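You operate a simulated robot arm through the tools that you are given. There is no shell and no other tool.

Carry out the task below with a simulated robot arm. There is one attempt and no reset: what you move stays moved.

TASK
Top up the label cards. At the end: there are three label cards in the lids drawer, made up from those on the bench over the lids drawer; whatever was shut is shut again. Leave all else as you found it, and nothing knocked over.

Only the result counts: the job must be done as asked and must still hold three seconds after the hand-in. Knocking over, shifting, dropping, spilling or breaking anything else fails it. A push-on lid holds only when it is set on centred and level and pressed home; a screw cap is set on level and turned clockwise until tight.

THE ROBOT
A 7-joint arm with a two-finger parallel gripper, fixed in place. Base frame: the origin is on the floor under the middle of its stand, x ahead of it, y to its left, z up; the work surface is at about z = 90. Readings come in cm, degrees, newtons and seconds.
It reaches about 137.2 cm from its shoulder. Its first joint turns from -149.0 to 149.0 degrees. Payload 3.43 kg.
The TCP is the grasp point between the finger pads, 3 cm short of the fingertips. In the tool frame z runs along the fingers and y along their closing line. The gripper opens to 9.4 cm. The fingers are 2.8 cm wide and 1 cm thick; the gripper's body (5 by 9.6 cm) begins 5.5 cm behind the TCP.
Orientation is that of the tool frame in the base frame, as a unit quaternion [w, x, y, z]. With the fingers straight down and closing along the base's y, the tool's x points along the base's -x, its y along +y and its z along -z.

THE INTERFACE
- The arm moves only by the tool move_arm. Its argument "moves" is a list of rows, each a list of 7 numbers: the turn, a rotation vector about the base's x, y, z in rad, then the shift along the base's x, y, z in mm, then the finger opening in mm, from 0 to 94. In form: [[ax, ay, az, x, y, z, gripper], ...]. A call has 1 to 20 rows; each row shifts and turns the commanded pose from where the row before left it. Rows are played at 5 a second. More than 5 cm and 8.6 degrees between two rows, or a gripper value outside its range, and nothing of the call is played. Where a pose cannot be reached the arm comes as near as it can. A force on the tool above 40 N (or 10 N above the force at the start of the call, whichever is more), or a blocked arm, ends the call early, and 0.2 s more pass. Each finger travels about 4.5 cm/s and halts on what it meets, pressing with about 33 N; the grip force reading is that of the motor and also rises with nothing between the fingers. The clock runs only during rows and for 0.2 s after the last one: add rows that do not move to give the fingers time. It gives the time, the measured TCP pose, the force on the tool (base axes), the opening and the grip force at its end, in the units of the frame above (readings bear some noise), with the torque about the TCP (base axes, N m) and any sound that the robot's microphone picked up.
- Cameras (640 x 400 px; columns grow to the right, rows downward): "scene" is fixed at [39.97, -65.07, 140.64]; the picture's right is [1.00, 0.06, 0.00], its down [0.02, -0.24, -0.97] and it looks along [-0.06, 0.97, -0.24] (base axes); focal length 340 px, centre (320, 200). "wrist" rides on the gripper at [7.6, 1.4, -10.3] in the tool frame; the picture's right is [-0.18, 0.98, 0.00], its down [-0.75, -0.14, -0.64] and it looks along [-0.63, -0.12, 0.77] (tool axes); focal length 243 px, centre (320, 200). There is no depth. A picture from a camera that has moved, and an enlarged one, comes with that camera's place and axes in the base frame and with its lens.
- snapshot(camera): a new picture of that camera. No time passes.
- inspect(camera, box): a new picture of the part [left, top, right, bottom] of that camera's present view, enlarged. No time passes.
- close_job(): hands the job in; it is judged then, once.

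Nothing tells you positions but the pictures and the camera data. Unless the task says otherwise, let go and move clear before handing in.

The tools are called after ">>>" as a command line: name --pt "numbers of a row" for each row, then --argument value for the rest, lists and objects as JSON in quotes. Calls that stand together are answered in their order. move_arm: Moves the arm, as the interface text tells. Its arguments: {"type":"object","properties":{"moves":{"type":"array"}},"required":["moves"]} The other tools are called the same way: snapshot (camera) takes a picture; inspect (camera, box) takes an enlarged picture of a part of a camera's view; close_job () hands the job in.

At the start:

```text
time: 0.0
tool_pos: [31.33, 93.67, 115.18]
tcp_rot: [0.0, 0.0, 1.0, -0.001]
contact_force: [-0.1, -0.2, 0.6]
wrist_torque: [0.0, 0.0, 0.02]
grip_width: 9.4
grasp_force: 0.0
```

scene: 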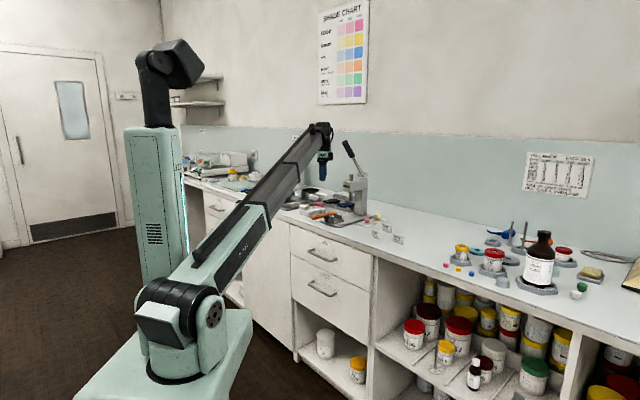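
wrist: 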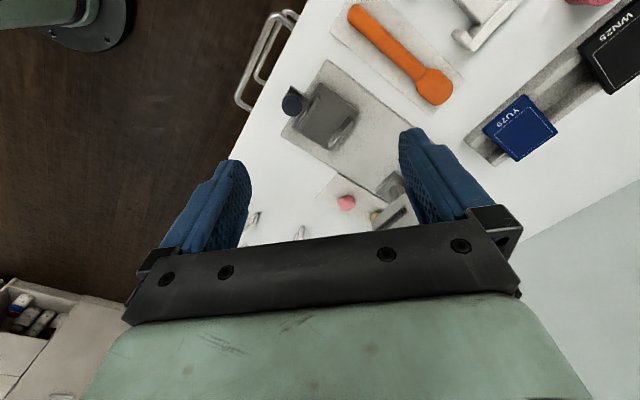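

I see a bench running off to the right with drawers under it and small label cards standing near the press. I'll look closer at the drawers and cards before moving.

>>> inspect --camera "scene" --box '[280, 160, 440, 260]'

>>> inspect --camera "scene" --box '[180, 130, 340, 230]'

>>> inspect --camera "scene" --box '[270, 220, 430, 320]'

>>> inspect --camera "wrist" --box '[220, 0, 460, 150]'

>>> inspect --camera "scene" --box '[430, 200, 640, 330]'

```text
4.00 times, centred on (360, 210) of scene
camera zoom: at [39.97, -65.07, 140.64], right [1.0, 0.06, 0.0], down [0.02, -0.24, -0.97], along [-0.06, 0.97, -0.24], focal length 1361 px, centre (160, 160)
```

zoom: 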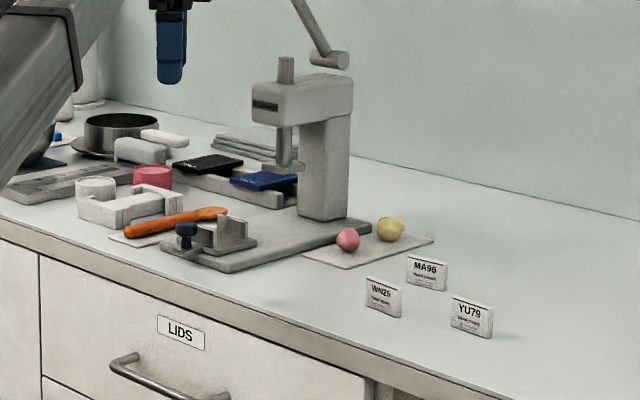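

```text
4.00 times, centred on (260, 180) of scene
camera zoom: at [39.97, -65.07, 140.64], right [1.0, 0.06, 0.0], down [0.02, -0.24, -0.97], along [-0.06, 0.97, -0.24], focal length 1361 px, centre (560, 280)
```

zoom: 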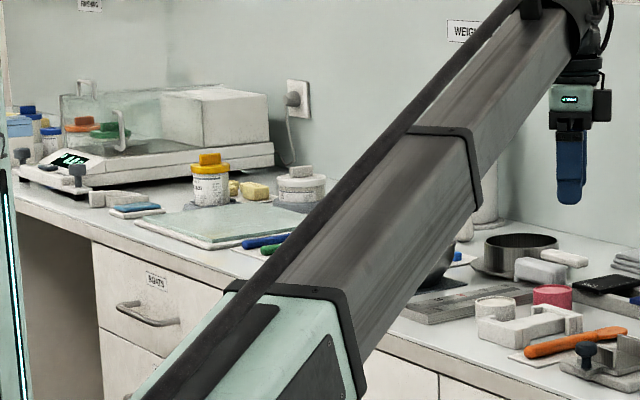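

```text
4.00 times, centred on (350, 270) of scene
camera zoom: at [39.97, -65.07, 140.64], right [1.0, 0.06, 0.0], down [0.02, -0.24, -0.97], along [-0.06, 0.97, -0.24], focal length 1361 px, centre (200, -80)
```

zoom: 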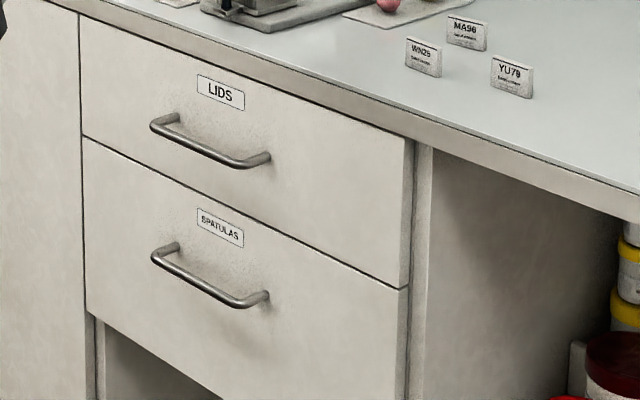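

```text
2.67 times, centred on (340, 75) of wrist
camera zoom: at [23.56, 95.15, 125.41], right [0.18, 0.98, 0.0], down [0.75, -0.14, 0.64], along [0.63, -0.12, -0.77], focal length 647 px, centre (267, 533)
```

zoom: 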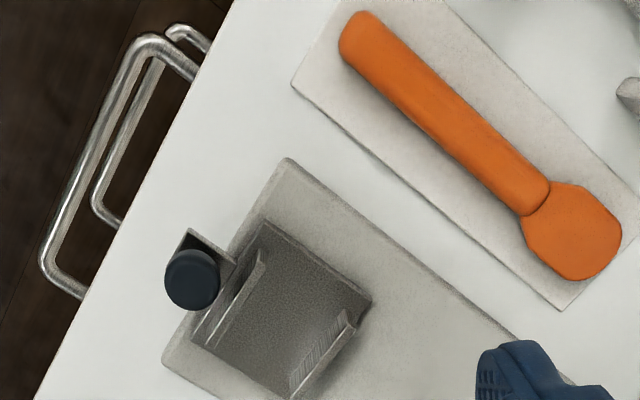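

```text
3.05 times, centred on (535, 265) of scene
camera zoom: at [39.97, -65.07, 140.64], right [1.0, 0.06, 0.0], down [0.02, -0.24, -0.97], along [-0.06, 0.97, -0.24], focal length 1037 px, centre (-335, 2)
```

zoom: 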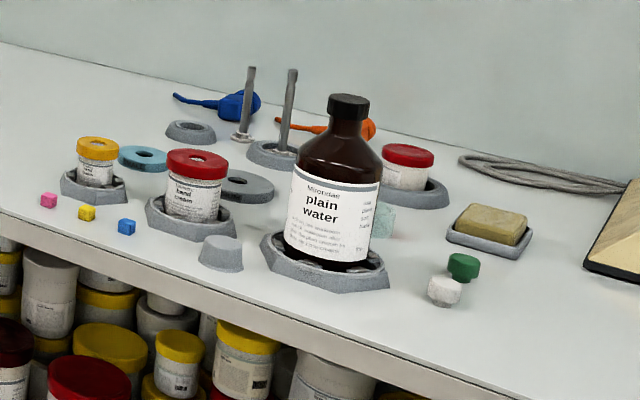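

Three cards (WN25, MA96, YU79) stand on the bench near the right end of the LIDS drawer, and that drawer is shut. The bench front runs at about 45° and the LIDS handle is near (32, 76, 79). I'll bring the wrist camera round to face the drawer front and get better measurements.

>>> move_arm --pt "0 0 0.0995 -19 -40 0 94" --pt "0 0 0.0995 -19 -40 0 94" --pt "0 0 0.0995 -19 -40 0 94" --pt "0 0 0.0995 -19 -40 0 94" --pt "0 0 0.0995 -19 -40 0 94" --pt "0 0 0.0995 -19 -40 0 94" --pt "0 0 0.0995 -19 -40 0 94" --pt "0 0 0.0995 -19 -40 0 94"

>>> snapshot --camera "wrist"

>>> snapshot --camera "scene"

```text
time: 1.8
tool_pos: [16.38, 63.23, 111.29]
tcp_rot: [0.004, -0.388, 0.922, 0.006]
contact_force: [-0.4, 0.3, 0.0]
wrist_torque: [-0.01, 0.03, 0.0]
grip_width: 9.39
grasp_force: 0.1
out of reach, approached as far as the arm can: row 6, 7, 8
```

```text
taken
camera wrist: at [9.95, 58.69, 121.55], right [-0.58, 0.82, 0.01], down [0.63, 0.43, 0.65], along [0.53, 0.38, -0.76], focal length 243 px, centre (320, 200)
```

wrist: 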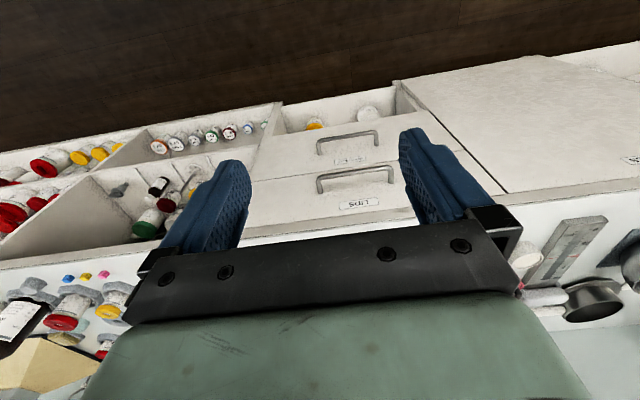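

```text
taken
```

scene: 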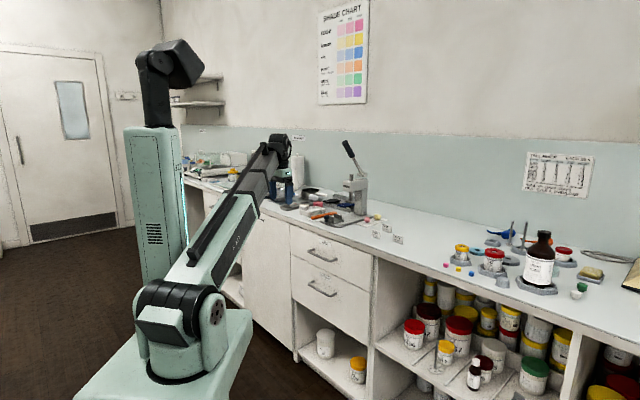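

The wrist view is upside down, with world-up toward the bottom of the picture. It shows the LIDS drawer handle between the fingers and the SPATULAS handle below it. I'll zoom in to measure the handle and bench edge.

>>> inspect --camera "wrist" --box '[240, 110, 440, 235]'

>>> inspect --camera "scene" --box '[360, 200, 424, 240]'

>>> inspect --camera "scene" --box '[100, 120, 320, 400]'

```text
3.20 times, centred on (340, 172) of wrist
camera zoom: at [9.95, 58.69, 121.55], right [-0.58, 0.82, 0.01], down [0.63, 0.43, 0.65], along [0.53, 0.38, -0.76], focal length 776 px, centre (256, 288)
```

zoom: 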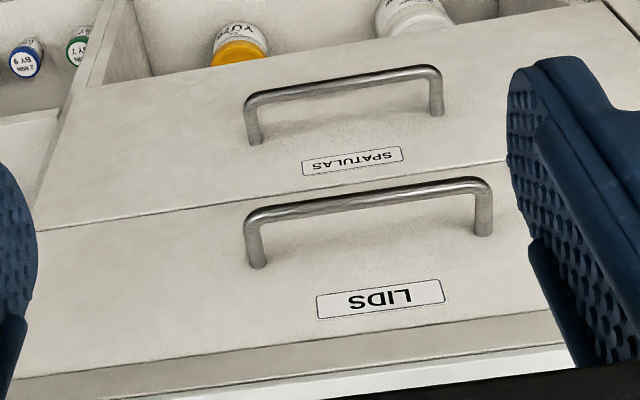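

```text
10.00 times, centred on (392, 220) of scene
camera zoom: at [39.97, -65.07, 140.64], right [1.0, 0.06, 0.0], down [0.02, -0.24, -0.97], along [-0.06, 0.97, -0.24], focal length 3401 px, centre (-400, 0)
```

zoom: 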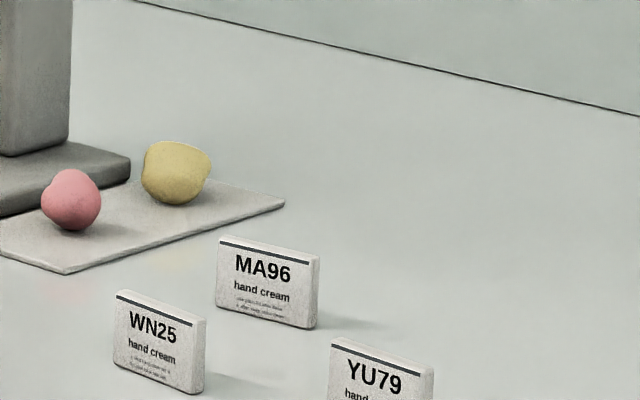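

```text
1.43 times, centred on (210, 260) of scene
camera zoom: at [39.97, -65.07, 140.64], right [1.0, 0.06, 0.0], down [0.02, -0.24, -0.97], along [-0.06, 0.97, -0.24], focal length 486 px, centre (477, 114)
```

zoom: 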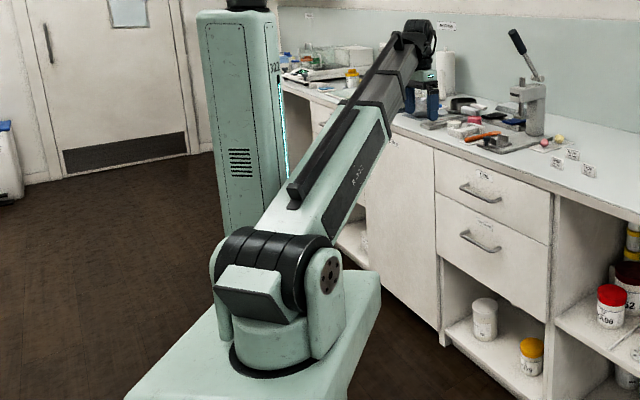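

The LIDS handle bar is about 15 cm long, centred near (28.9, 81.2, 79.4), and stands about 4 cm off the drawer front. I'll turn the gripper so the fingers close across the bar, then check.

>>> move_arm --pt "0 0 -0.1317 5 10 -10 94" --pt "0 0 -0.1317 5 10 -10 94" --pt "0 0 -0.1317 5 10 -10 94" --pt "0 0 -0.1317 5 10 -10 94" --pt "0 0 -0.1317 5 10 -10 94" --pt "0 0 -0.1317 5 10 -10 94" --pt "0 0 -0.1317 5 10 -10 94" --pt "0 0 -0.1317 5 10 -10 94" --pt "0 0 -0.1317 5 10 -10 94" --pt "0 0 -0.1317 5 10 -10 94" --pt "0 0 -0.1317 5 10 -10 94" --pt "0 0 -0.1317 5 10 -10 94" --pt "0 0 0 0 0 0 94"

>>> snapshot --camera "wrist"

```text
time: 4.6
tool_pos: [22.4, 75.6, 99.41]
tcp_rot: [0.0, 0.383, 0.924, 0.0]
contact_force: [-0.1, 0.2, 0.2]
wrist_torque: [-0.01, 0.01, 0.01]
grip_width: 9.41
grasp_force: 0.1
```

```text
taken
camera wrist: at [17.93, 81.94, 109.71], right [0.83, 0.56, 0.0], down [0.43, -0.63, 0.64], along [0.36, -0.53, -0.77], focal length 243 px, centre (320, 200)
```

wrist: 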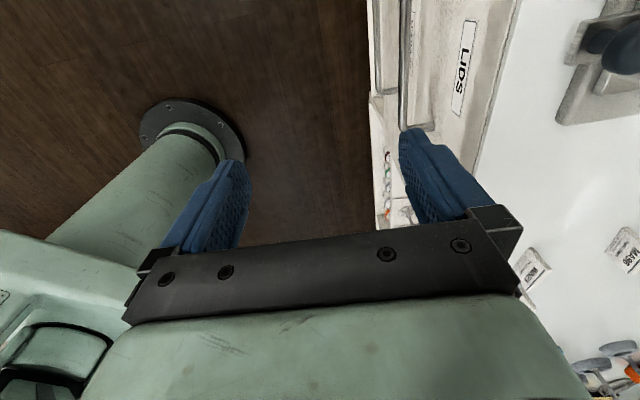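

>>> inspect --camera "wrist" --box '[350, 0, 550, 125]'

```text
3.20 times, centred on (450, 62) of wrist
camera zoom: at [17.93, 81.94, 109.71], right [0.83, 0.56, 0.0], down [0.43, -0.63, 0.64], along [0.36, -0.53, -0.77], focal length 776 px, centre (-96, 640)
```

zoom: 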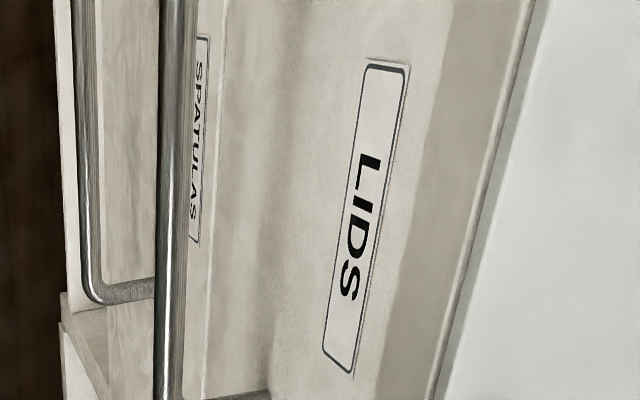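

The new view puts the bar nearer n≈79 (distance out along the bench normal) and z≈77.5. I'll tilt the gripper 45° forward in front of the bench edge, above the handle.

>>> move_arm --pt "0.0925 -0.0925 0 0 0 0 60" --pt "0.0925 -0.0925 0 0 0 0 50" --pt "0.0925 -0.0925 0 0 0 0 50" --pt "0.0925 -0.0925 0 0 0 0 50" --pt "0.0925 -0.0925 0 0 0 0 50" --pt "0.0925 -0.0925 0 0 0 0 50" --pt "0 0 0 0 0 0 50"

>>> snapshot --camera "wrist"

>>> snapshot --camera "scene"

```text
time: 6.2
tool_pos: [22.44, 75.52, 99.29]
tcp_rot: [0.148, 0.354, 0.853, 0.354]
contact_force: [0.1, -0.2, -0.2]
wrist_torque: [0.03, 0.02, 0.02]
grip_width: 4.99
grasp_force: 0.1
```

```text
taken
camera wrist: at [12.51, 76.5, 107.69], right [0.62, 0.36, 0.7], down [0.14, -0.92, 0.35], along [0.77, -0.12, -0.63], focal length 243 px, centre (320, 200)
```

wrist: 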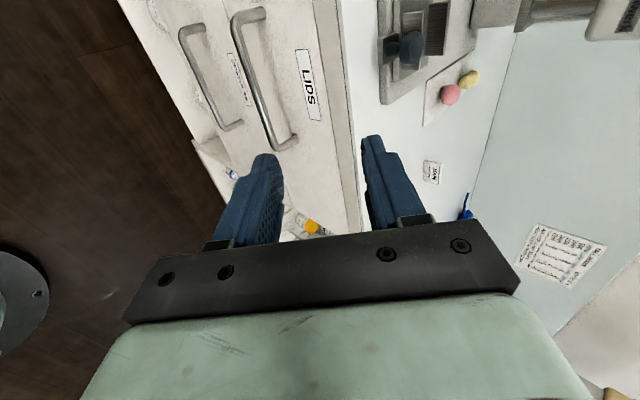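

```text
taken
```

scene: 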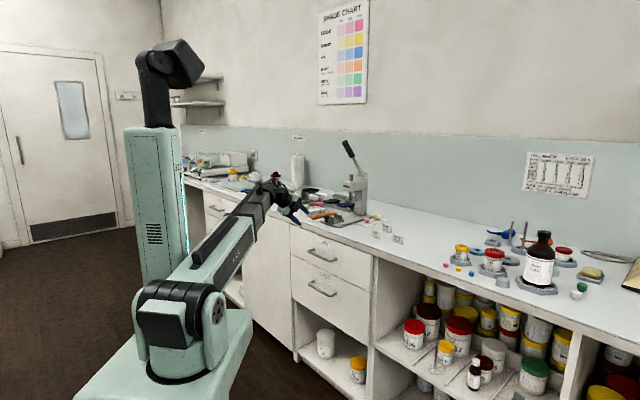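

>>> inspect --camera "wrist" --box '[170, 0, 370, 125]'

>>> inspect --camera "wrist" --box '[360, 60, 520, 160]'

```text
3.20 times, centred on (270, 62) of wrist
camera zoom: at [12.51, 76.5, 107.69], right [0.62, 0.36, 0.7], down [0.14, -0.92, 0.35], along [0.77, -0.12, -0.63], focal length 776 px, centre (480, 640)
```

zoom: 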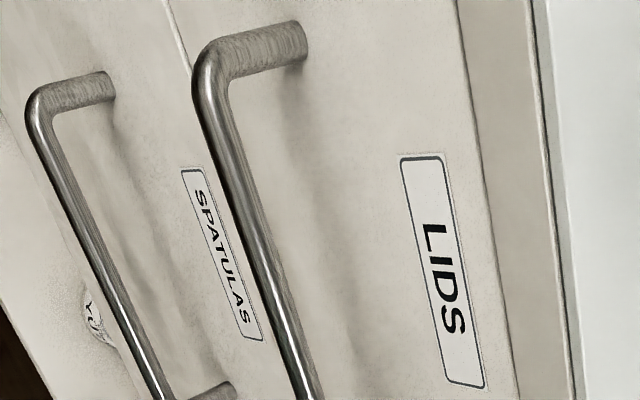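

```text
4.00 times, centred on (440, 110) of wrist
camera zoom: at [12.51, 76.5, 107.69], right [0.62, 0.36, 0.7], down [0.14, -0.92, 0.35], along [0.77, -0.12, -0.63], focal length 970 px, centre (-160, 560)
```

zoom: 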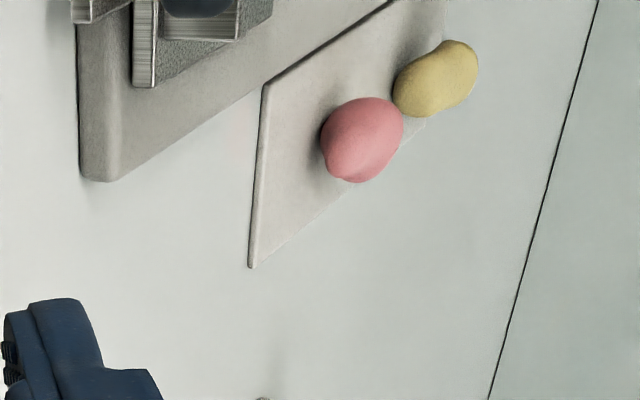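

Three views now agree on the bar at n≈79.2, z≈77.5, with the drawer front plane at n≈83.8. I'll go to a pre-grasp point 8 cm back along the tool axis and check the alignment.

>>> move_arm --pt "0 0 0 6.4 6.4 -38.6 40" --pt "0 0 0 6.4 6.4 -38.6 40" --pt "0 0 0 6.4 6.4 -38.6 40" --pt "0 0 0 6.4 6.4 -38.6 40" --pt "0 0 0 0 0 0 40"

>>> snapshot --camera "wrist"

```text
time: 7.4
tool_pos: [25.01, 77.94, 83.88]
tcp_rot: [0.146, 0.354, 0.854, 0.353]
contact_force: [0.0, 0.7, 0.1]
wrist_torque: [0.02, 0.01, -0.05]
grip_width: 3.98
grasp_force: 0.0
```

```text
taken
camera wrist: at [15.04, 79.03, 92.18], right [0.62, 0.36, 0.69], down [0.14, -0.92, 0.35], along [0.77, -0.12, -0.63], focal length 243 px, centre (320, 200)
```

wrist: 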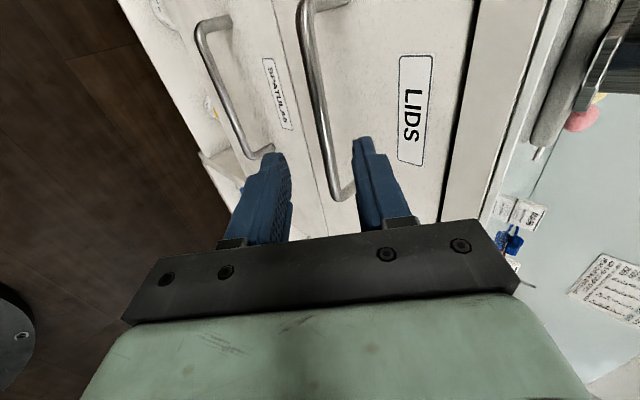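

The bar lies in line between the fingers. I'll advance onto it and close.

>>> move_arm --pt "0 0 0 10 10 -13.6 40" --pt "0 0 0 10 10 -13.6 40" --pt "0 0 0 10 10 -13.6 40" --pt "0 0 0 10 10 -13.6 40" --pt "0 0 0 0 0 0 40"

>>> snapshot --camera "wrist"

```text
time: 8.6
tool_pos: [29.02, 82.01, 78.51]
tcp_rot: [0.147, 0.353, 0.854, 0.354]
contact_force: [-0.1, -0.1, -0.4]
wrist_torque: [-0.03, 0.0, -0.02]
grip_width: 4.0
grasp_force: 0.0
```

```text
taken
camera wrist: at [19.14, 83.01, 86.75], right [0.62, 0.36, 0.69], down [0.14, -0.92, 0.35], along [0.77, -0.12, -0.63], focal length 243 px, centre (320, 200)
```

wrist: 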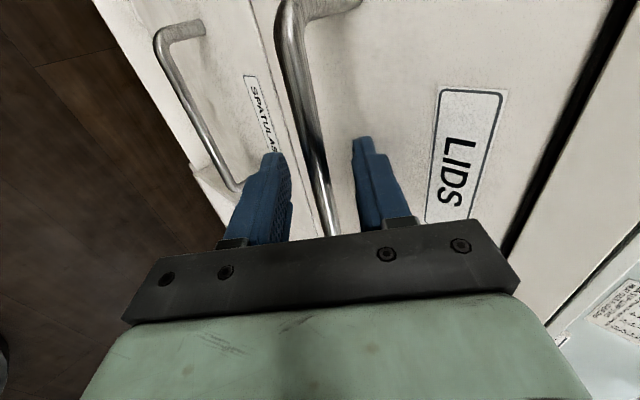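

The bar is between the fingers, so I'll close on it.

>>> move_arm --pt "0 0 0 0 0 0 5" --pt "0 0 0 0 0 0 5" --pt "0 0 0 0 0 0 5" --pt "0 0 0 0 0 0 5"

>>> snapshot --camera "wrist"

```text
time: 9.6
tool_pos: [28.96, 82.09, 78.35]
tcp_rot: [0.148, 0.353, 0.854, 0.353]
contact_force: [1.2, 0.3, 3.8]
wrist_torque: [-0.25, -0.34, 0.5]
grip_width: 1.2
grasp_force: 45.6
```

```text
taken
camera wrist: at [19.11, 83.0, 86.78], right [0.62, 0.36, 0.7], down [0.14, -0.92, 0.35], along [0.77, -0.12, -0.63], focal length 243 px, centre (320, 200)
```

wrist: 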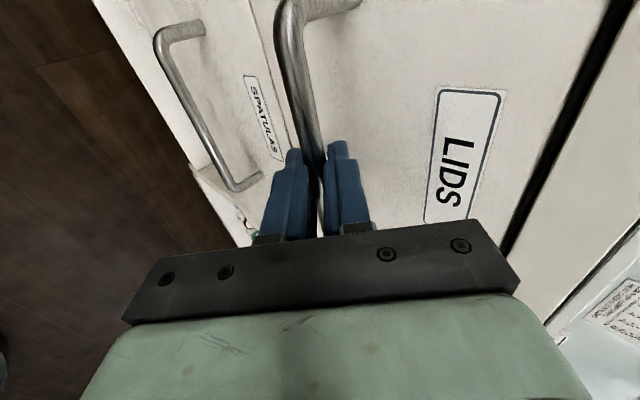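

Gripped on the 1.2 cm bar. I'll start pulling the drawer gently straight out.

>>> move_arm --pt "0 0 0 -2 -2 0 5" --pt "0 0 0 -4 -4 0 5" --pt "0 0 0 -5 -5 0 5" --pt "0 0 0 -5 -5 0 5" --pt "0 0 0 -5 -5 0 5" --pt "0 0 0 -5 -5 0 5" --pt "0 0 0 -4 -4 0 5" --pt "0 0 0 -2 -2 0 5" --pt "0 0 0 0 0 0 5"

>>> snapshot --camera "wrist"

>>> inspect --camera "scene" --box '[240, 160, 440, 285]'

```text
time: 11.6
tool_pos: [25.87, 78.79, 78.42]
tcp_rot: [0.146, 0.354, 0.854, 0.353]
contact_force: [6.2, -6.9, 1.8]
wrist_torque: [-0.4, -0.41, 0.39]
grip_width: 1.19
grasp_force: 45.0
```

```text
taken
camera wrist: at [15.99, 79.9, 86.79], right [0.62, 0.36, 0.69], down [0.14, -0.92, 0.36], along [0.77, -0.12, -0.63], focal length 243 px, centre (320, 200)
```

wrist: 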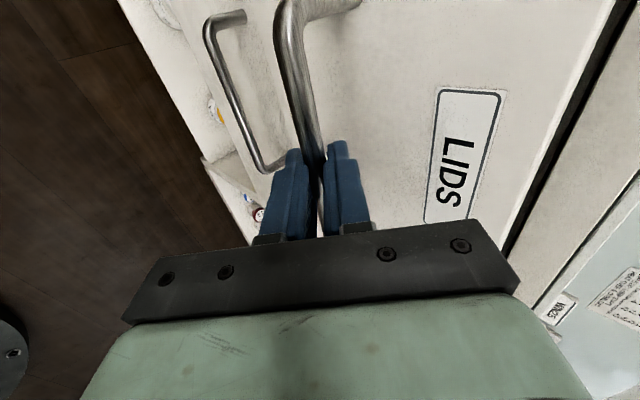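

```text
3.20 times, centred on (340, 222) of scene
camera zoom: at [39.97, -65.07, 140.64], right [1.0, 0.06, 0.0], down [0.02, -0.24, -0.97], along [-0.06, 0.97, -0.24], focal length 1088 px, centre (256, 128)
```

zoom: 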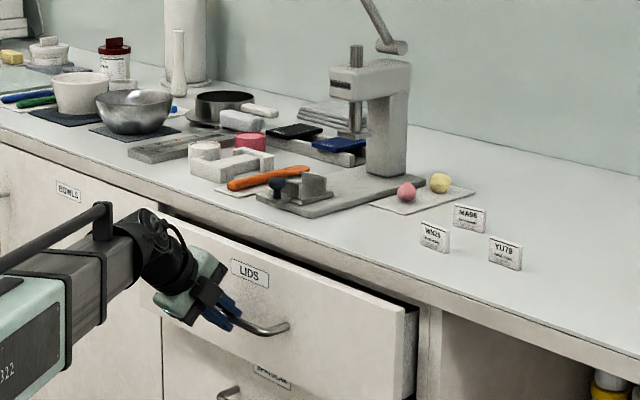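

The drawer is sliding out with a small sideways load. I'll keep pulling with a slight correction to the direction.

>>> move_arm --pt "0 0 0 -2 -2.4 0 5" --pt "0 0 0 -4 -4.4 0 5" --pt "0 0 0 -5 -5.3 0 5" --pt "0 0 0 -5 -5.3 0 5" --pt "0 0 0 -5 -5.2 0 5" --pt "0 0 0 -5 -5.2 0 5" --pt "0 0 0 -5 -5.2 0 5" --pt "0 0 0 -5 -5.2 0 5" --pt "0 0 0 -5 -5.2 0 5" --pt "0 0 0 -5 -5.2 0 5" --pt "0 0 0 -4 -4.2 0 5" --pt "0 0 0 -2 -2.1 0 5" --pt "0 0 0 0 0 0 5"

>>> snapshot --camera "wrist"

>>> inspect --camera "scene" --box '[240, 160, 440, 285]'

```text
time: 14.4
tool_pos: [20.41, 73.43, 78.46]
tcp_rot: [0.145, 0.354, 0.854, 0.353]
contact_force: [-6.4, 5.9, -2.5]
wrist_torque: [-0.06, -0.03, 0.87]
grip_width: 1.17
grasp_force: 44.8
```

```text
taken
camera wrist: at [10.6, 74.47, 86.81], right [0.62, 0.36, 0.69], down [0.14, -0.92, 0.35], along [0.77, -0.12, -0.63], focal length 243 px, centre (320, 200)
```

wrist: 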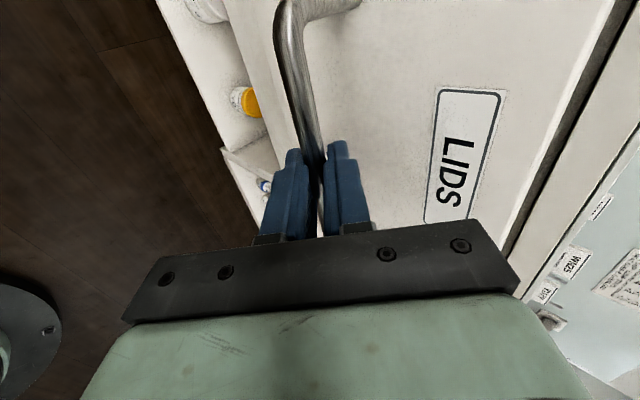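

```text
3.20 times, centred on (340, 222) of scene
camera zoom: at [39.97, -65.07, 140.64], right [1.0, 0.06, 0.0], down [0.02, -0.24, -0.97], along [-0.06, 0.97, -0.24], focal length 1088 px, centre (256, 128)
```

zoom: 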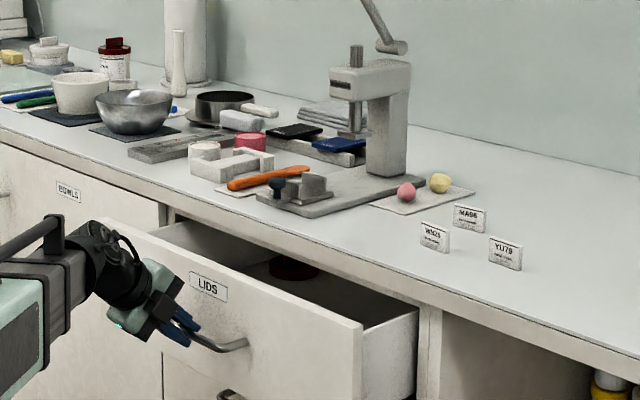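

About 12 cm open now, and a red lid is visible inside. I'll pull it out another 8 cm.

>>> move_arm --pt "0 0 0 -2 -1.6 0 5" --pt "0 0 0 -4 -3.8 0 5" --pt "0 0 0 -5 -4.9 0 5" --pt "0 0 0 -5 -5 0 5" --pt "0 0 0 -5 -5 0 5" --pt "0 0 0 -5 -5 0 5" --pt "0 0 0 -5 -5 0 5" --pt "0 0 0 -5 -5 0 5" --pt "0 0 0 -5 -5 0 5" --pt "0 0 0 -5 -5 0 5" --pt "0 0 0 -5 -5 0 5" --pt "0 0 0 -4 -4 0 5" --pt "0 0 0 -2 -2 0 5" --pt "0 0 0 0 0 0 5"

>>> snapshot --camera "scene"

>>> inspect --camera "scene" --box '[240, 160, 440, 285]'

```text
time: 17.4
tool_pos: [14.94, 67.89, 78.4]
tcp_rot: [0.145, 0.354, 0.854, 0.353]
contact_force: [-12.6, 11.8, -18.5]
wrist_torque: [-0.29, -0.08, 0.61]
grip_width: 1.17
grasp_force: 44.9
```

```text
taken
```

scene: 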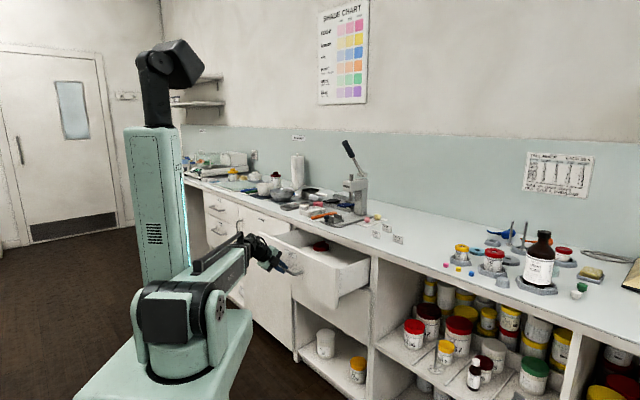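

```text
3.20 times, centred on (340, 222) of scene
camera zoom: at [39.97, -65.07, 140.64], right [1.0, 0.06, 0.0], down [0.02, -0.24, -0.97], along [-0.06, 0.97, -0.24], focal length 1088 px, centre (256, 128)
```

zoom: 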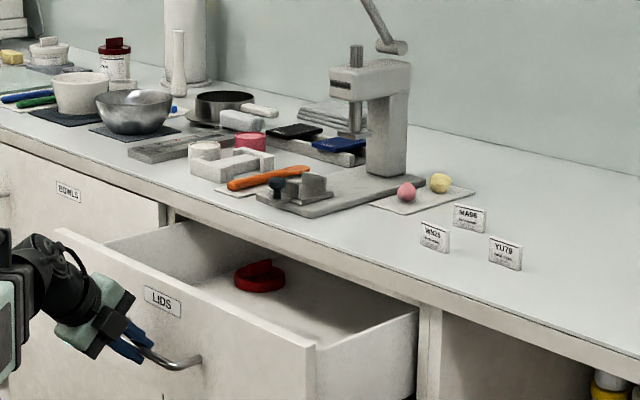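

About 20 cm open, with only a red lid visible so far. I'll ease the load on the handle, let go, back off and look into the drawer from above.

>>> move_arm --pt "0 0 0 -1 1 -1.5 5" --pt "0 0 0 -1 1 -1.5 5" --pt "0 0 0 0 0 0 5"

```text
time: 18.4
tool_pos: [14.83, 67.82, 78.38]
tcp_rot: [0.149, 0.352, 0.853, 0.356]
contact_force: [3.0, -3.1, 7.5]
wrist_torque: [0.17, 0.1, 0.52]
grip_width: 1.19
grasp_force: 45.1
stopped in row 3: the force on the tool passed its limit at 42 N (the readings are from after the stop); the commanded pose is now the measured one
```

>>> move_arm --pt "0 0 0 0 0 0 40" --pt "0 0 0 0 0 0 40" --pt "0 0 0 0 0 0 40" --pt "0 0 0 -5 -5 7.1 40" --pt "0 0 0 -8 -8 12 40" --pt "0 0 0 -8 -8 12 40" --pt "0 0 0 -8 -8 12 40" --pt "0 0 0 -4 -4 20 40"

>>> snapshot --camera "wrist"

```text
time: 20.2
tool_pos: [11.43, 64.52, 84.63]
tcp_rot: [0.149, 0.352, 0.853, 0.355]
contact_force: [-0.3, -0.6, -0.9]
wrist_torque: [-0.02, -0.01, 0.0]
grip_width: 3.99
grasp_force: 0.0
```

```text
taken
camera wrist: at [1.56, 65.53, 92.9], right [0.62, 0.36, 0.7], down [0.14, -0.93, 0.35], along [0.77, -0.12, -0.62], focal length 243 px, centre (320, 200)
```

wrist: 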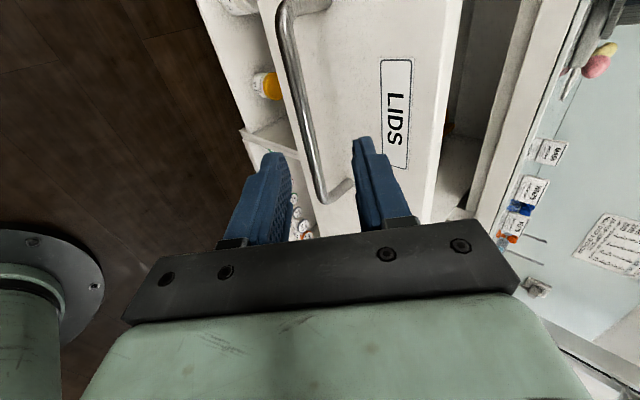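

The drawer stays open. I'll rise and swing the camera over the open drawer to look inside.

>>> move_arm --pt "0 0 0 0 0 40 40" --pt "0 0 0 0 0 40 40" --pt "-0.0694 0.0694 0 3.4 25.5 18 40" --pt "-0.0694 0.0694 0 3.4 25.5 18 40" --pt "-0.0694 0.0694 0 3.4 25.5 18 40" --pt "-0.0694 0.0694 0 3.4 25.5 18 40" --pt "-0.0694 0.0694 0 3.4 25.5 18 40" --pt "-0.0694 0.0694 0 3.4 25.5 18 40" --pt "-0.0694 0.0694 0 3.4 25.5 18 40" --pt "-0.0694 0.0694 0 3.4 25.5 18 40" --pt "0 0 0 0 0 0 40"

>>> snapshot --camera "wrist"

```text
time: 22.6
tool_pos: [14.3, 84.93, 107.0]
tcp_rot: [0.002, 0.382, 0.924, 0.002]
contact_force: [-0.8, -0.2, -0.1]
wrist_torque: [-0.02, -0.01, 0.01]
grip_width: 3.98
grasp_force: 0.1
```

```text
taken
camera wrist: at [9.64, 91.33, 117.34], right [0.82, 0.57, 0.0], down [0.43, -0.63, 0.64], along [0.37, -0.53, -0.77], focal length 243 px, centre (320, 200)
```

wrist: 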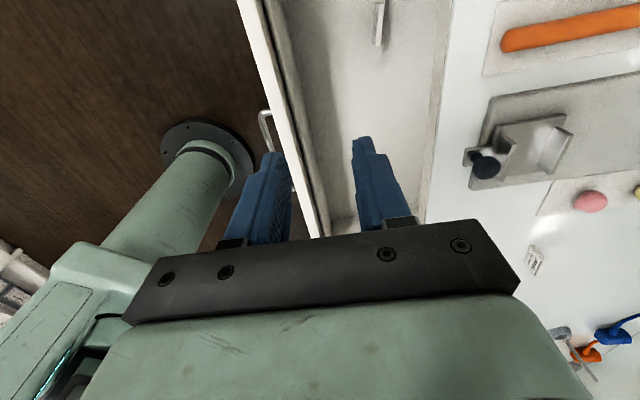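

One card is already standing in the drawer at the top of this view. I'll move the camera left to see the whole open part.

>>> move_arm --pt "0 0 0 -25 25 0 40" --pt "0 0 0 -25 25 0 40" --pt "0 0 0 -25 25 0 40" --pt "0 0 0 -25 25 0 40" --pt "0 0 0 0 0 0 40"

>>> snapshot --camera "wrist"

>>> inspect --camera "scene" --box '[260, 210, 400, 297]'

```text
time: 23.8
tool_pos: [3.95, 95.14, 106.98]
tcp_rot: [0.002, 0.382, 0.924, 0.002]
contact_force: [0.4, 1.0, 0.0]
wrist_torque: [0.01, -0.02, 0.01]
grip_width: 4.02
grasp_force: 0.1
```

```text
taken
camera wrist: at [-0.5, 101.47, 117.3], right [0.82, 0.57, 0.01], down [0.43, -0.63, 0.64], along [0.37, -0.53, -0.77], focal length 243 px, centre (320, 200)
```

wrist: 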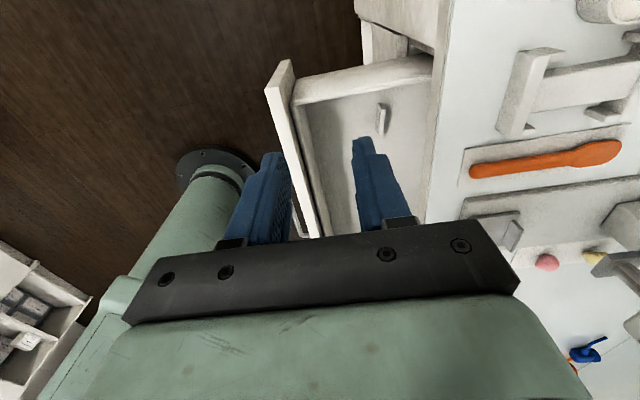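

```text
4.57 times, centred on (330, 254) of scene
camera zoom: at [39.97, -65.07, 140.64], right [1.0, 0.06, 0.0], down [0.02, -0.24, -0.97], along [-0.06, 0.97, -0.24], focal length 1555 px, centre (274, -45)
```

zoom: 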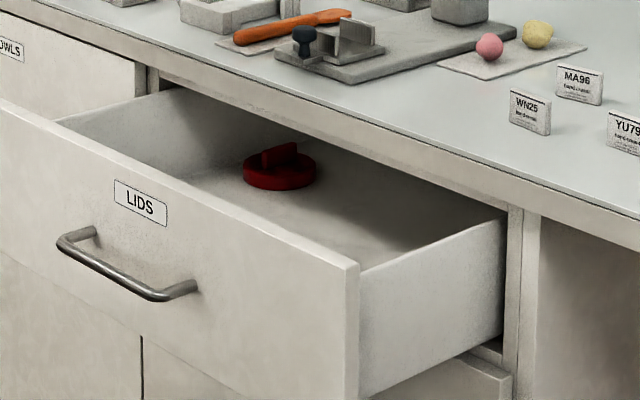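

>>> inspect --camera "wrist" --box '[260, 50, 460, 175]'

```text
3.20 times, centred on (360, 112) of wrist
camera zoom: at [-0.5, 101.47, 117.3], right [0.82, 0.57, 0.01], down [0.43, -0.63, 0.64], along [0.37, -0.53, -0.77], focal length 776 px, centre (192, 480)
```

zoom: 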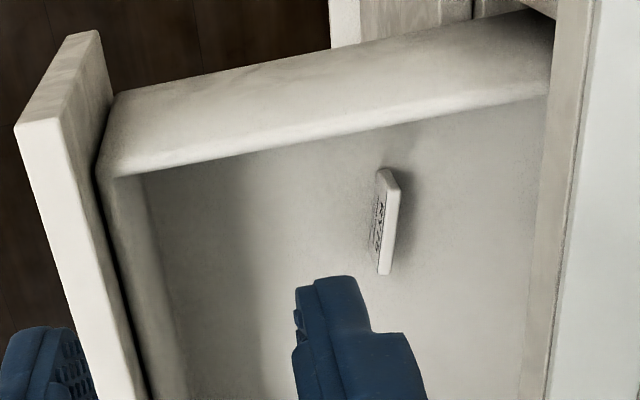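

One card is confirmed in the open part. I also need to check the back of the drawer under the bench top, so I'll turn the gripper so the camera looks in along the drawer.

>>> move_arm --pt "0 0 0.131 11.4 -20.9 -1.7 40" --pt "0 0 0.131 11.4 -20.9 -1.7 40" --pt "0 0 0.131 11.4 -20.9 -1.7 40" --pt "0 0 0.131 11.4 -20.9 -1.7 40" --pt "0 0 0.131 11.4 -20.9 -1.7 40" --pt "0 0 0.131 11.4 -20.9 -1.7 40" --pt "0 0 0.131 11.4 -20.9 -1.7 40" --pt "0 0 0.131 11.4 -20.9 -1.7 40" --pt "0 0 0.131 11.4 -20.9 -1.7 40" --pt "0 0 0.131 11.4 -20.9 -1.7 40" --pt "0 0 0.131 11.4 -20.9 -1.7 40" --pt "0 0 0.131 11.4 -20.9 -1.7 40" --pt "0 0 0 0 0 0 40"

>>> snapshot --camera "wrist"

```text
time: 26.6
tool_pos: [17.87, 69.87, 105.06]
tcp_rot: [-0.001, -0.385, 0.923, 0.003]
contact_force: [-1.0, 0.3, 0.5]
wrist_torque: [0.01, 0.01, -0.02]
grip_width: 4.0
grasp_force: 0.0
```

```text
taken
camera wrist: at [11.43, 65.39, 115.36], right [-0.57, 0.82, 0.01], down [0.63, 0.43, 0.64], along [0.53, 0.37, -0.77], focal length 243 px, centre (320, 200)
```

wrist: 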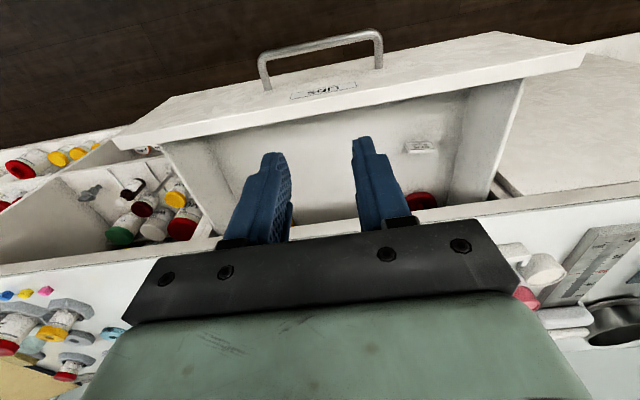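

>>> move_arm --pt "0.0925 -0.0925 0 0 0 -10 40" --pt "0.0925 -0.0925 0 0 0 -10 40" --pt "0.0925 -0.0925 0 0 0 -10 40" --pt "0.0925 -0.0925 0 0 0 -10 40" --pt "0.0925 -0.0925 0 0 0 -10 40" --pt "0 0 0 0 0 0 40"

>>> snapshot --camera "wrist"

```text
time: 28.0
tool_pos: [17.89, 69.89, 100.11]
tcp_rot: [0.297, -0.365, 0.874, 0.125]
contact_force: [0.2, -1.3, -0.4]
wrist_torque: [0.01, -0.01, 0.01]
grip_width: 3.96
grasp_force: 0.0
```

```text
taken
camera wrist: at [8.16, 62.15, 103.61], right [-0.6, 0.79, 0.11], down [0.25, 0.05, 0.97], along [0.76, 0.61, -0.22], focal length 243 px, centre (320, 200)
```

wrist: 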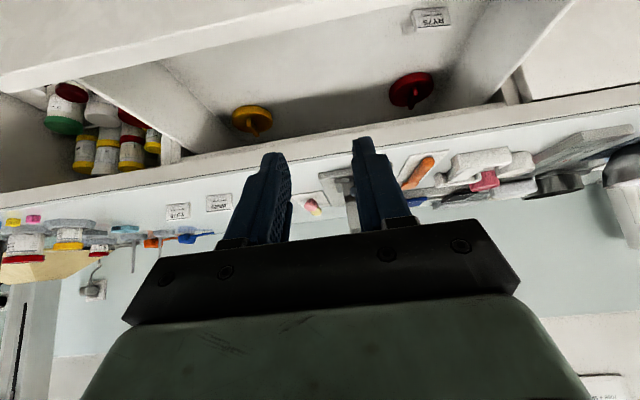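

>>> move_arm --pt "0 0 0 -8 -8 -30 40" --pt "0 0 0 -8 -8 -30 40" --pt "0 0 0 0 0 0 40"

>>> snapshot --camera "wrist"

>>> inspect --camera "wrist" --box '[180, 0, 500, 150]'

```text
time: 28.8
tool_pos: [16.2, 68.26, 94.19]
tcp_rot: [0.297, -0.365, 0.873, 0.125]
contact_force: [0.1, 0.2, 0.0]
wrist_torque: [0.02, -0.02, 0.01]
grip_width: 4.01
grasp_force: 0.0
```

```text
taken
camera wrist: at [6.52, 60.48, 97.73], right [-0.6, 0.79, 0.11], down [0.25, 0.05, 0.97], along [0.76, 0.61, -0.22], focal length 243 px, centre (320, 200)
```

wrist: 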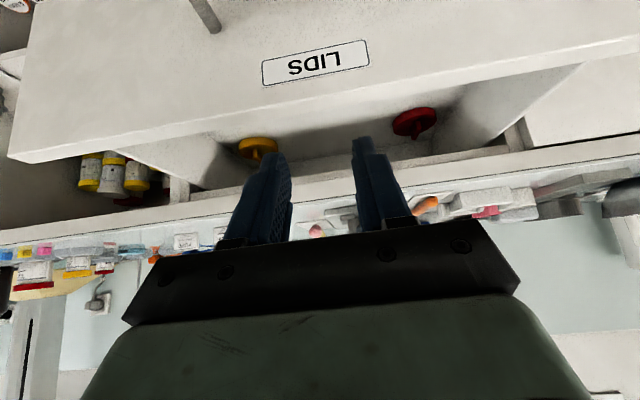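

```text
2.00 times, centred on (340, 75) of wrist
camera zoom: at [6.52, 60.48, 97.73], right [-0.6, 0.79, 0.11], down [0.25, 0.05, 0.97], along [0.76, 0.61, -0.22], focal length 485 px, centre (280, 450)
```

zoom: 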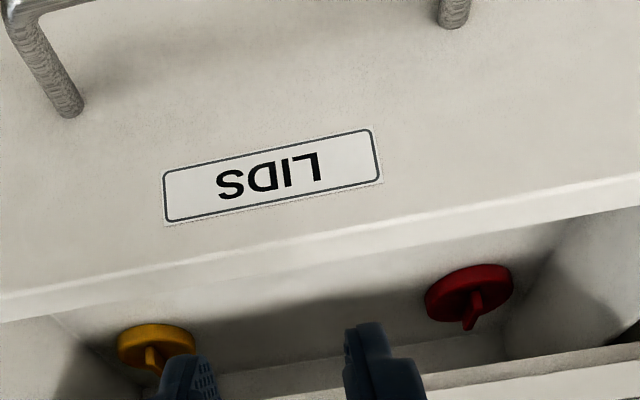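

The drawer holds one card, a red lid and a yellow lid, so two more cards are needed. I'll take WN25 and MA96, which stand directly over this drawer. Next I'll swing the camera over those cards to measure them.

>>> move_arm --pt "-0.0925 0.0925 0 0 0 25 40" --pt "-0.0925 0.0925 0 0 0 25 40" --pt "-0.0925 0.0925 0 0 0 25 40" --pt "-0.0925 0.0925 0 0 0 25 40" --pt "-0.0925 0.0925 0 0 0 25 40" --pt "0 0 -0.131 23.6 12 1.2 40" --pt "0 0 -0.131 23.6 12 1.2 40" --pt "0 0 -0.131 23.6 12 1.2 40" --pt "0 0 -0.131 23.6 12 1.2 40" --pt "0 0 -0.131 23.6 12 1.2 40" --pt "0 0 -0.131 23.6 12 1.2 40" --pt "0 0 -0.131 23.6 12 1.2 40" --pt "0 0 -0.131 23.6 12 1.2 40" --pt "0 0 -0.131 23.6 12 1.2 40" --pt "0 0 -0.131 23.6 12 1.2 40" --pt "0 0 -0.131 23.6 12 1.2 40" --pt "0 0 -0.131 23.6 12 1.2 40" --pt "0 0 0 0 0 0 40" --pt "0 0 0 0 0 0 40"

>>> snapshot --camera "wrist"

>>> snapshot --camera "scene"

```text
time: 32.8
tool_pos: [44.6, 82.76, 107.97]
tcp_rot: [0.001, 0.382, 0.924, 0.002]
contact_force: [-0.9, -0.2, -0.9]
wrist_torque: [-0.01, -0.02, 0.02]
grip_width: 3.98
grasp_force: 0.1
```

```text
taken
camera wrist: at [40.12, 89.11, 118.33], right [0.82, 0.57, 0.0], down [0.43, -0.63, 0.64], along [0.37, -0.53, -0.77], focal length 243 px, centre (320, 200)
```

wrist: 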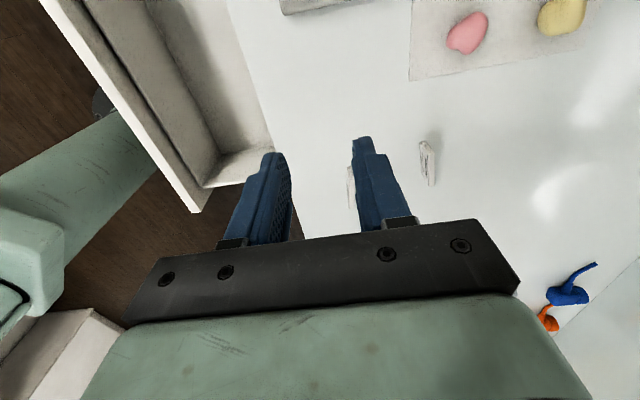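

```text
taken
```

scene: 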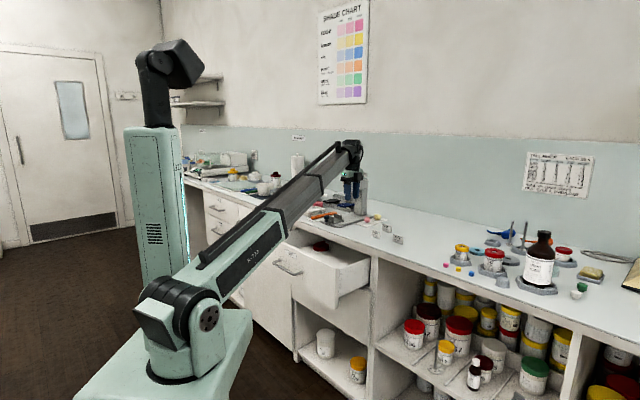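

>>> move_arm --pt "0 0 0 24 -24 0 40" --pt "0 0 0 24 -24 0 40" --pt "0 0 0 24 -24 0 40" --pt "0 0 0 0 0 0 40"

>>> snapshot --camera "wrist"

>>> inspect --camera "wrist" --box '[280, 30, 480, 155]'

```text
time: 33.8
tool_pos: [51.79, 75.69, 107.88]
tcp_rot: [0.002, 0.382, 0.924, 0.002]
contact_force: [0.4, -0.6, -0.7]
wrist_torque: [0.05, -0.01, 0.01]
grip_width: 3.99
grasp_force: 0.1
```

```text
taken
camera wrist: at [47.13, 82.05, 118.24], right [0.82, 0.57, 0.01], down [0.43, -0.63, 0.64], along [0.37, -0.53, -0.77], focal length 243 px, centre (320, 200)
```

wrist: 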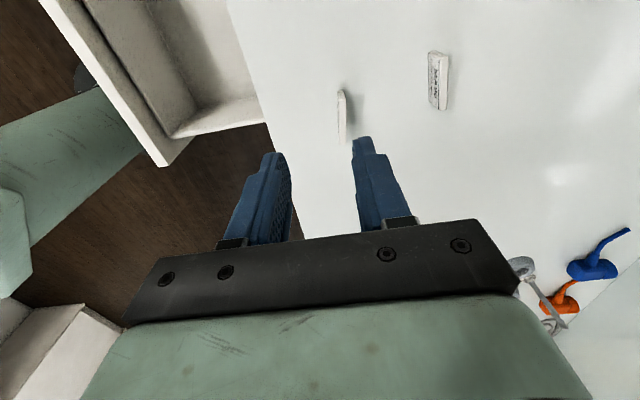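

```text
3.20 times, centred on (380, 92) of wrist
camera zoom: at [47.13, 82.05, 118.24], right [0.82, 0.57, 0.01], down [0.43, -0.63, 0.64], along [0.37, -0.53, -0.77], focal length 776 px, centre (128, 544)
```

zoom: 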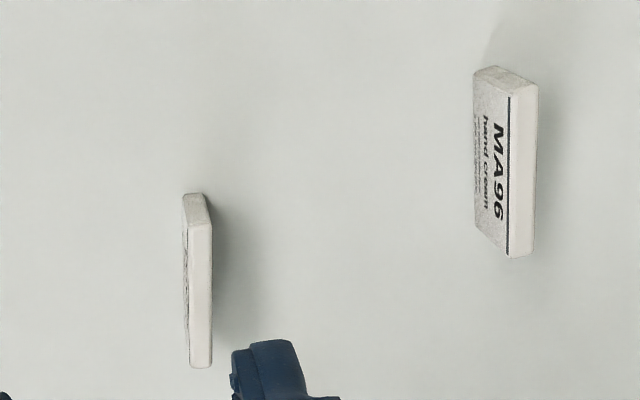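

I've measured both cards. WN25 is at about (55.2, 75.0) turned about −7° from the bench line, and MA96 is at about (60.9, 83.6) turned about +6.5°. Both are roughly 4.9 × 3 × 0.8 cm. I'll line up over WN25 and check.

>>> move_arm --pt "0 0 -0.061 17 -3.5 -20 40" --pt "0 0 -0.061 17 -3.5 -20 40" --pt "0 0 0 0 0 -20 40" --pt "0 0 0 0 0 0 40"

>>> snapshot --camera "wrist"

>>> inspect --camera "wrist" --box '[240, 80, 400, 180]'

```text
time: 34.8
tool_pos: [55.18, 74.94, 102.06]
tcp_rot: [0.002, 0.437, 0.899, 0.002]
contact_force: [-0.2, 0.2, -0.5]
wrist_torque: [-0.01, -0.03, -0.02]
grip_width: 4.0
grasp_force: 0.0
```

```text
taken
camera wrist: at [51.44, 81.72, 112.36], right [0.89, 0.46, 0.01], down [0.35, -0.68, 0.64], along [0.3, -0.57, -0.77], focal length 243 px, centre (320, 200)
```

wrist: 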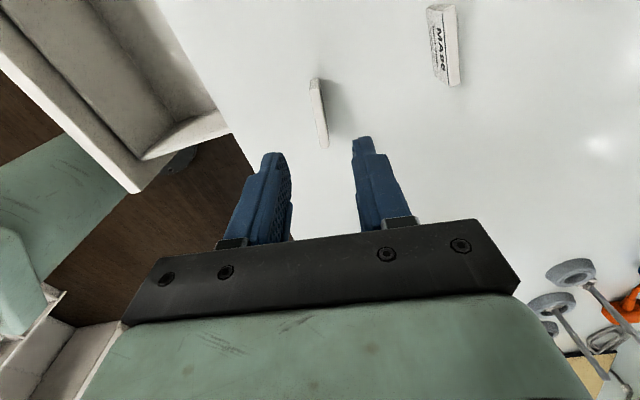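

```text
4.00 times, centred on (320, 130) of wrist
camera zoom: at [51.44, 81.72, 112.36], right [0.89, 0.46, 0.01], down [0.35, -0.68, 0.64], along [0.3, -0.57, -0.77], focal length 970 px, centre (320, 480)
```

zoom: 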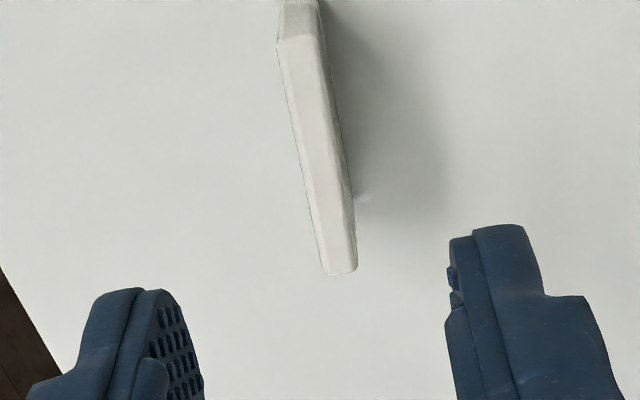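

WN25 is centred and square between the fingers. I'll descend and grip it.

>>> move_arm --pt "0 0 0 0 0 -30 40" --pt "0 0 0 0 0 -30 40" --pt "0 0 0 0 0 -15 40" --pt "0 0 0 0 0 -6 40" --pt "0 0 0 0 0 0 40"

>>> snapshot --camera "wrist"

```text
time: 36.0
tool_pos: [55.32, 74.83, 93.84]
tcp_rot: [0.002, 0.437, 0.899, 0.002]
contact_force: [-0.6, 0.2, -0.7]
wrist_torque: [-0.02, 0.01, 0.0]
grip_width: 4.0
grasp_force: 0.1
```

```text
taken
camera wrist: at [51.57, 81.73, 104.23], right [0.89, 0.46, 0.01], down [0.35, -0.68, 0.64], along [0.3, -0.57, -0.77], focal length 243 px, centre (320, 200)
```

wrist: 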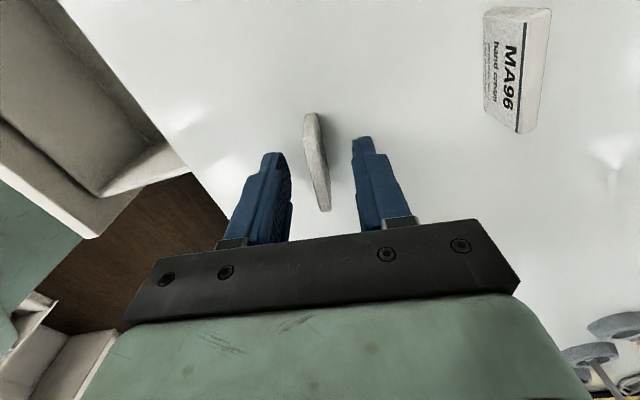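

>>> move_arm --pt "0 0 0 0 0 0 3" --pt "0 0 0 0 0 0 3" --pt "0 0 0 0 0 0 3" --pt "0 0 0 0 0 0 3"

>>> snapshot --camera "wrist"

```text
time: 37.0
tool_pos: [55.34, 74.89, 93.99]
tcp_rot: [0.001, 0.438, 0.899, 0.002]
contact_force: [0.4, -0.3, 0.0]
wrist_torque: [-0.03, -0.02, 0.0]
grip_width: 0.63
grasp_force: 33.1
```

```text
taken
camera wrist: at [51.56, 81.74, 104.24], right [0.89, 0.46, 0.01], down [0.35, -0.68, 0.64], along [0.3, -0.57, -0.77], focal length 243 px, centre (320, 200)
```

wrist: 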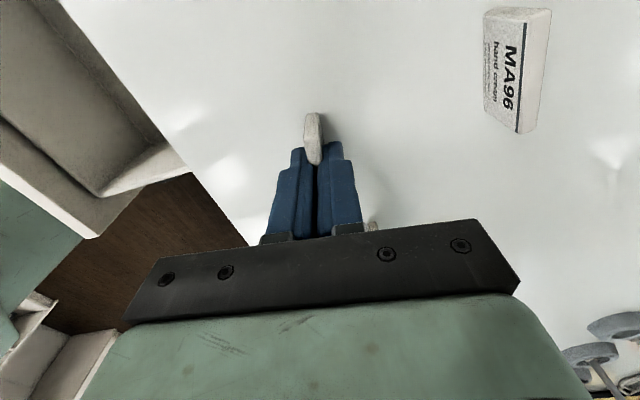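

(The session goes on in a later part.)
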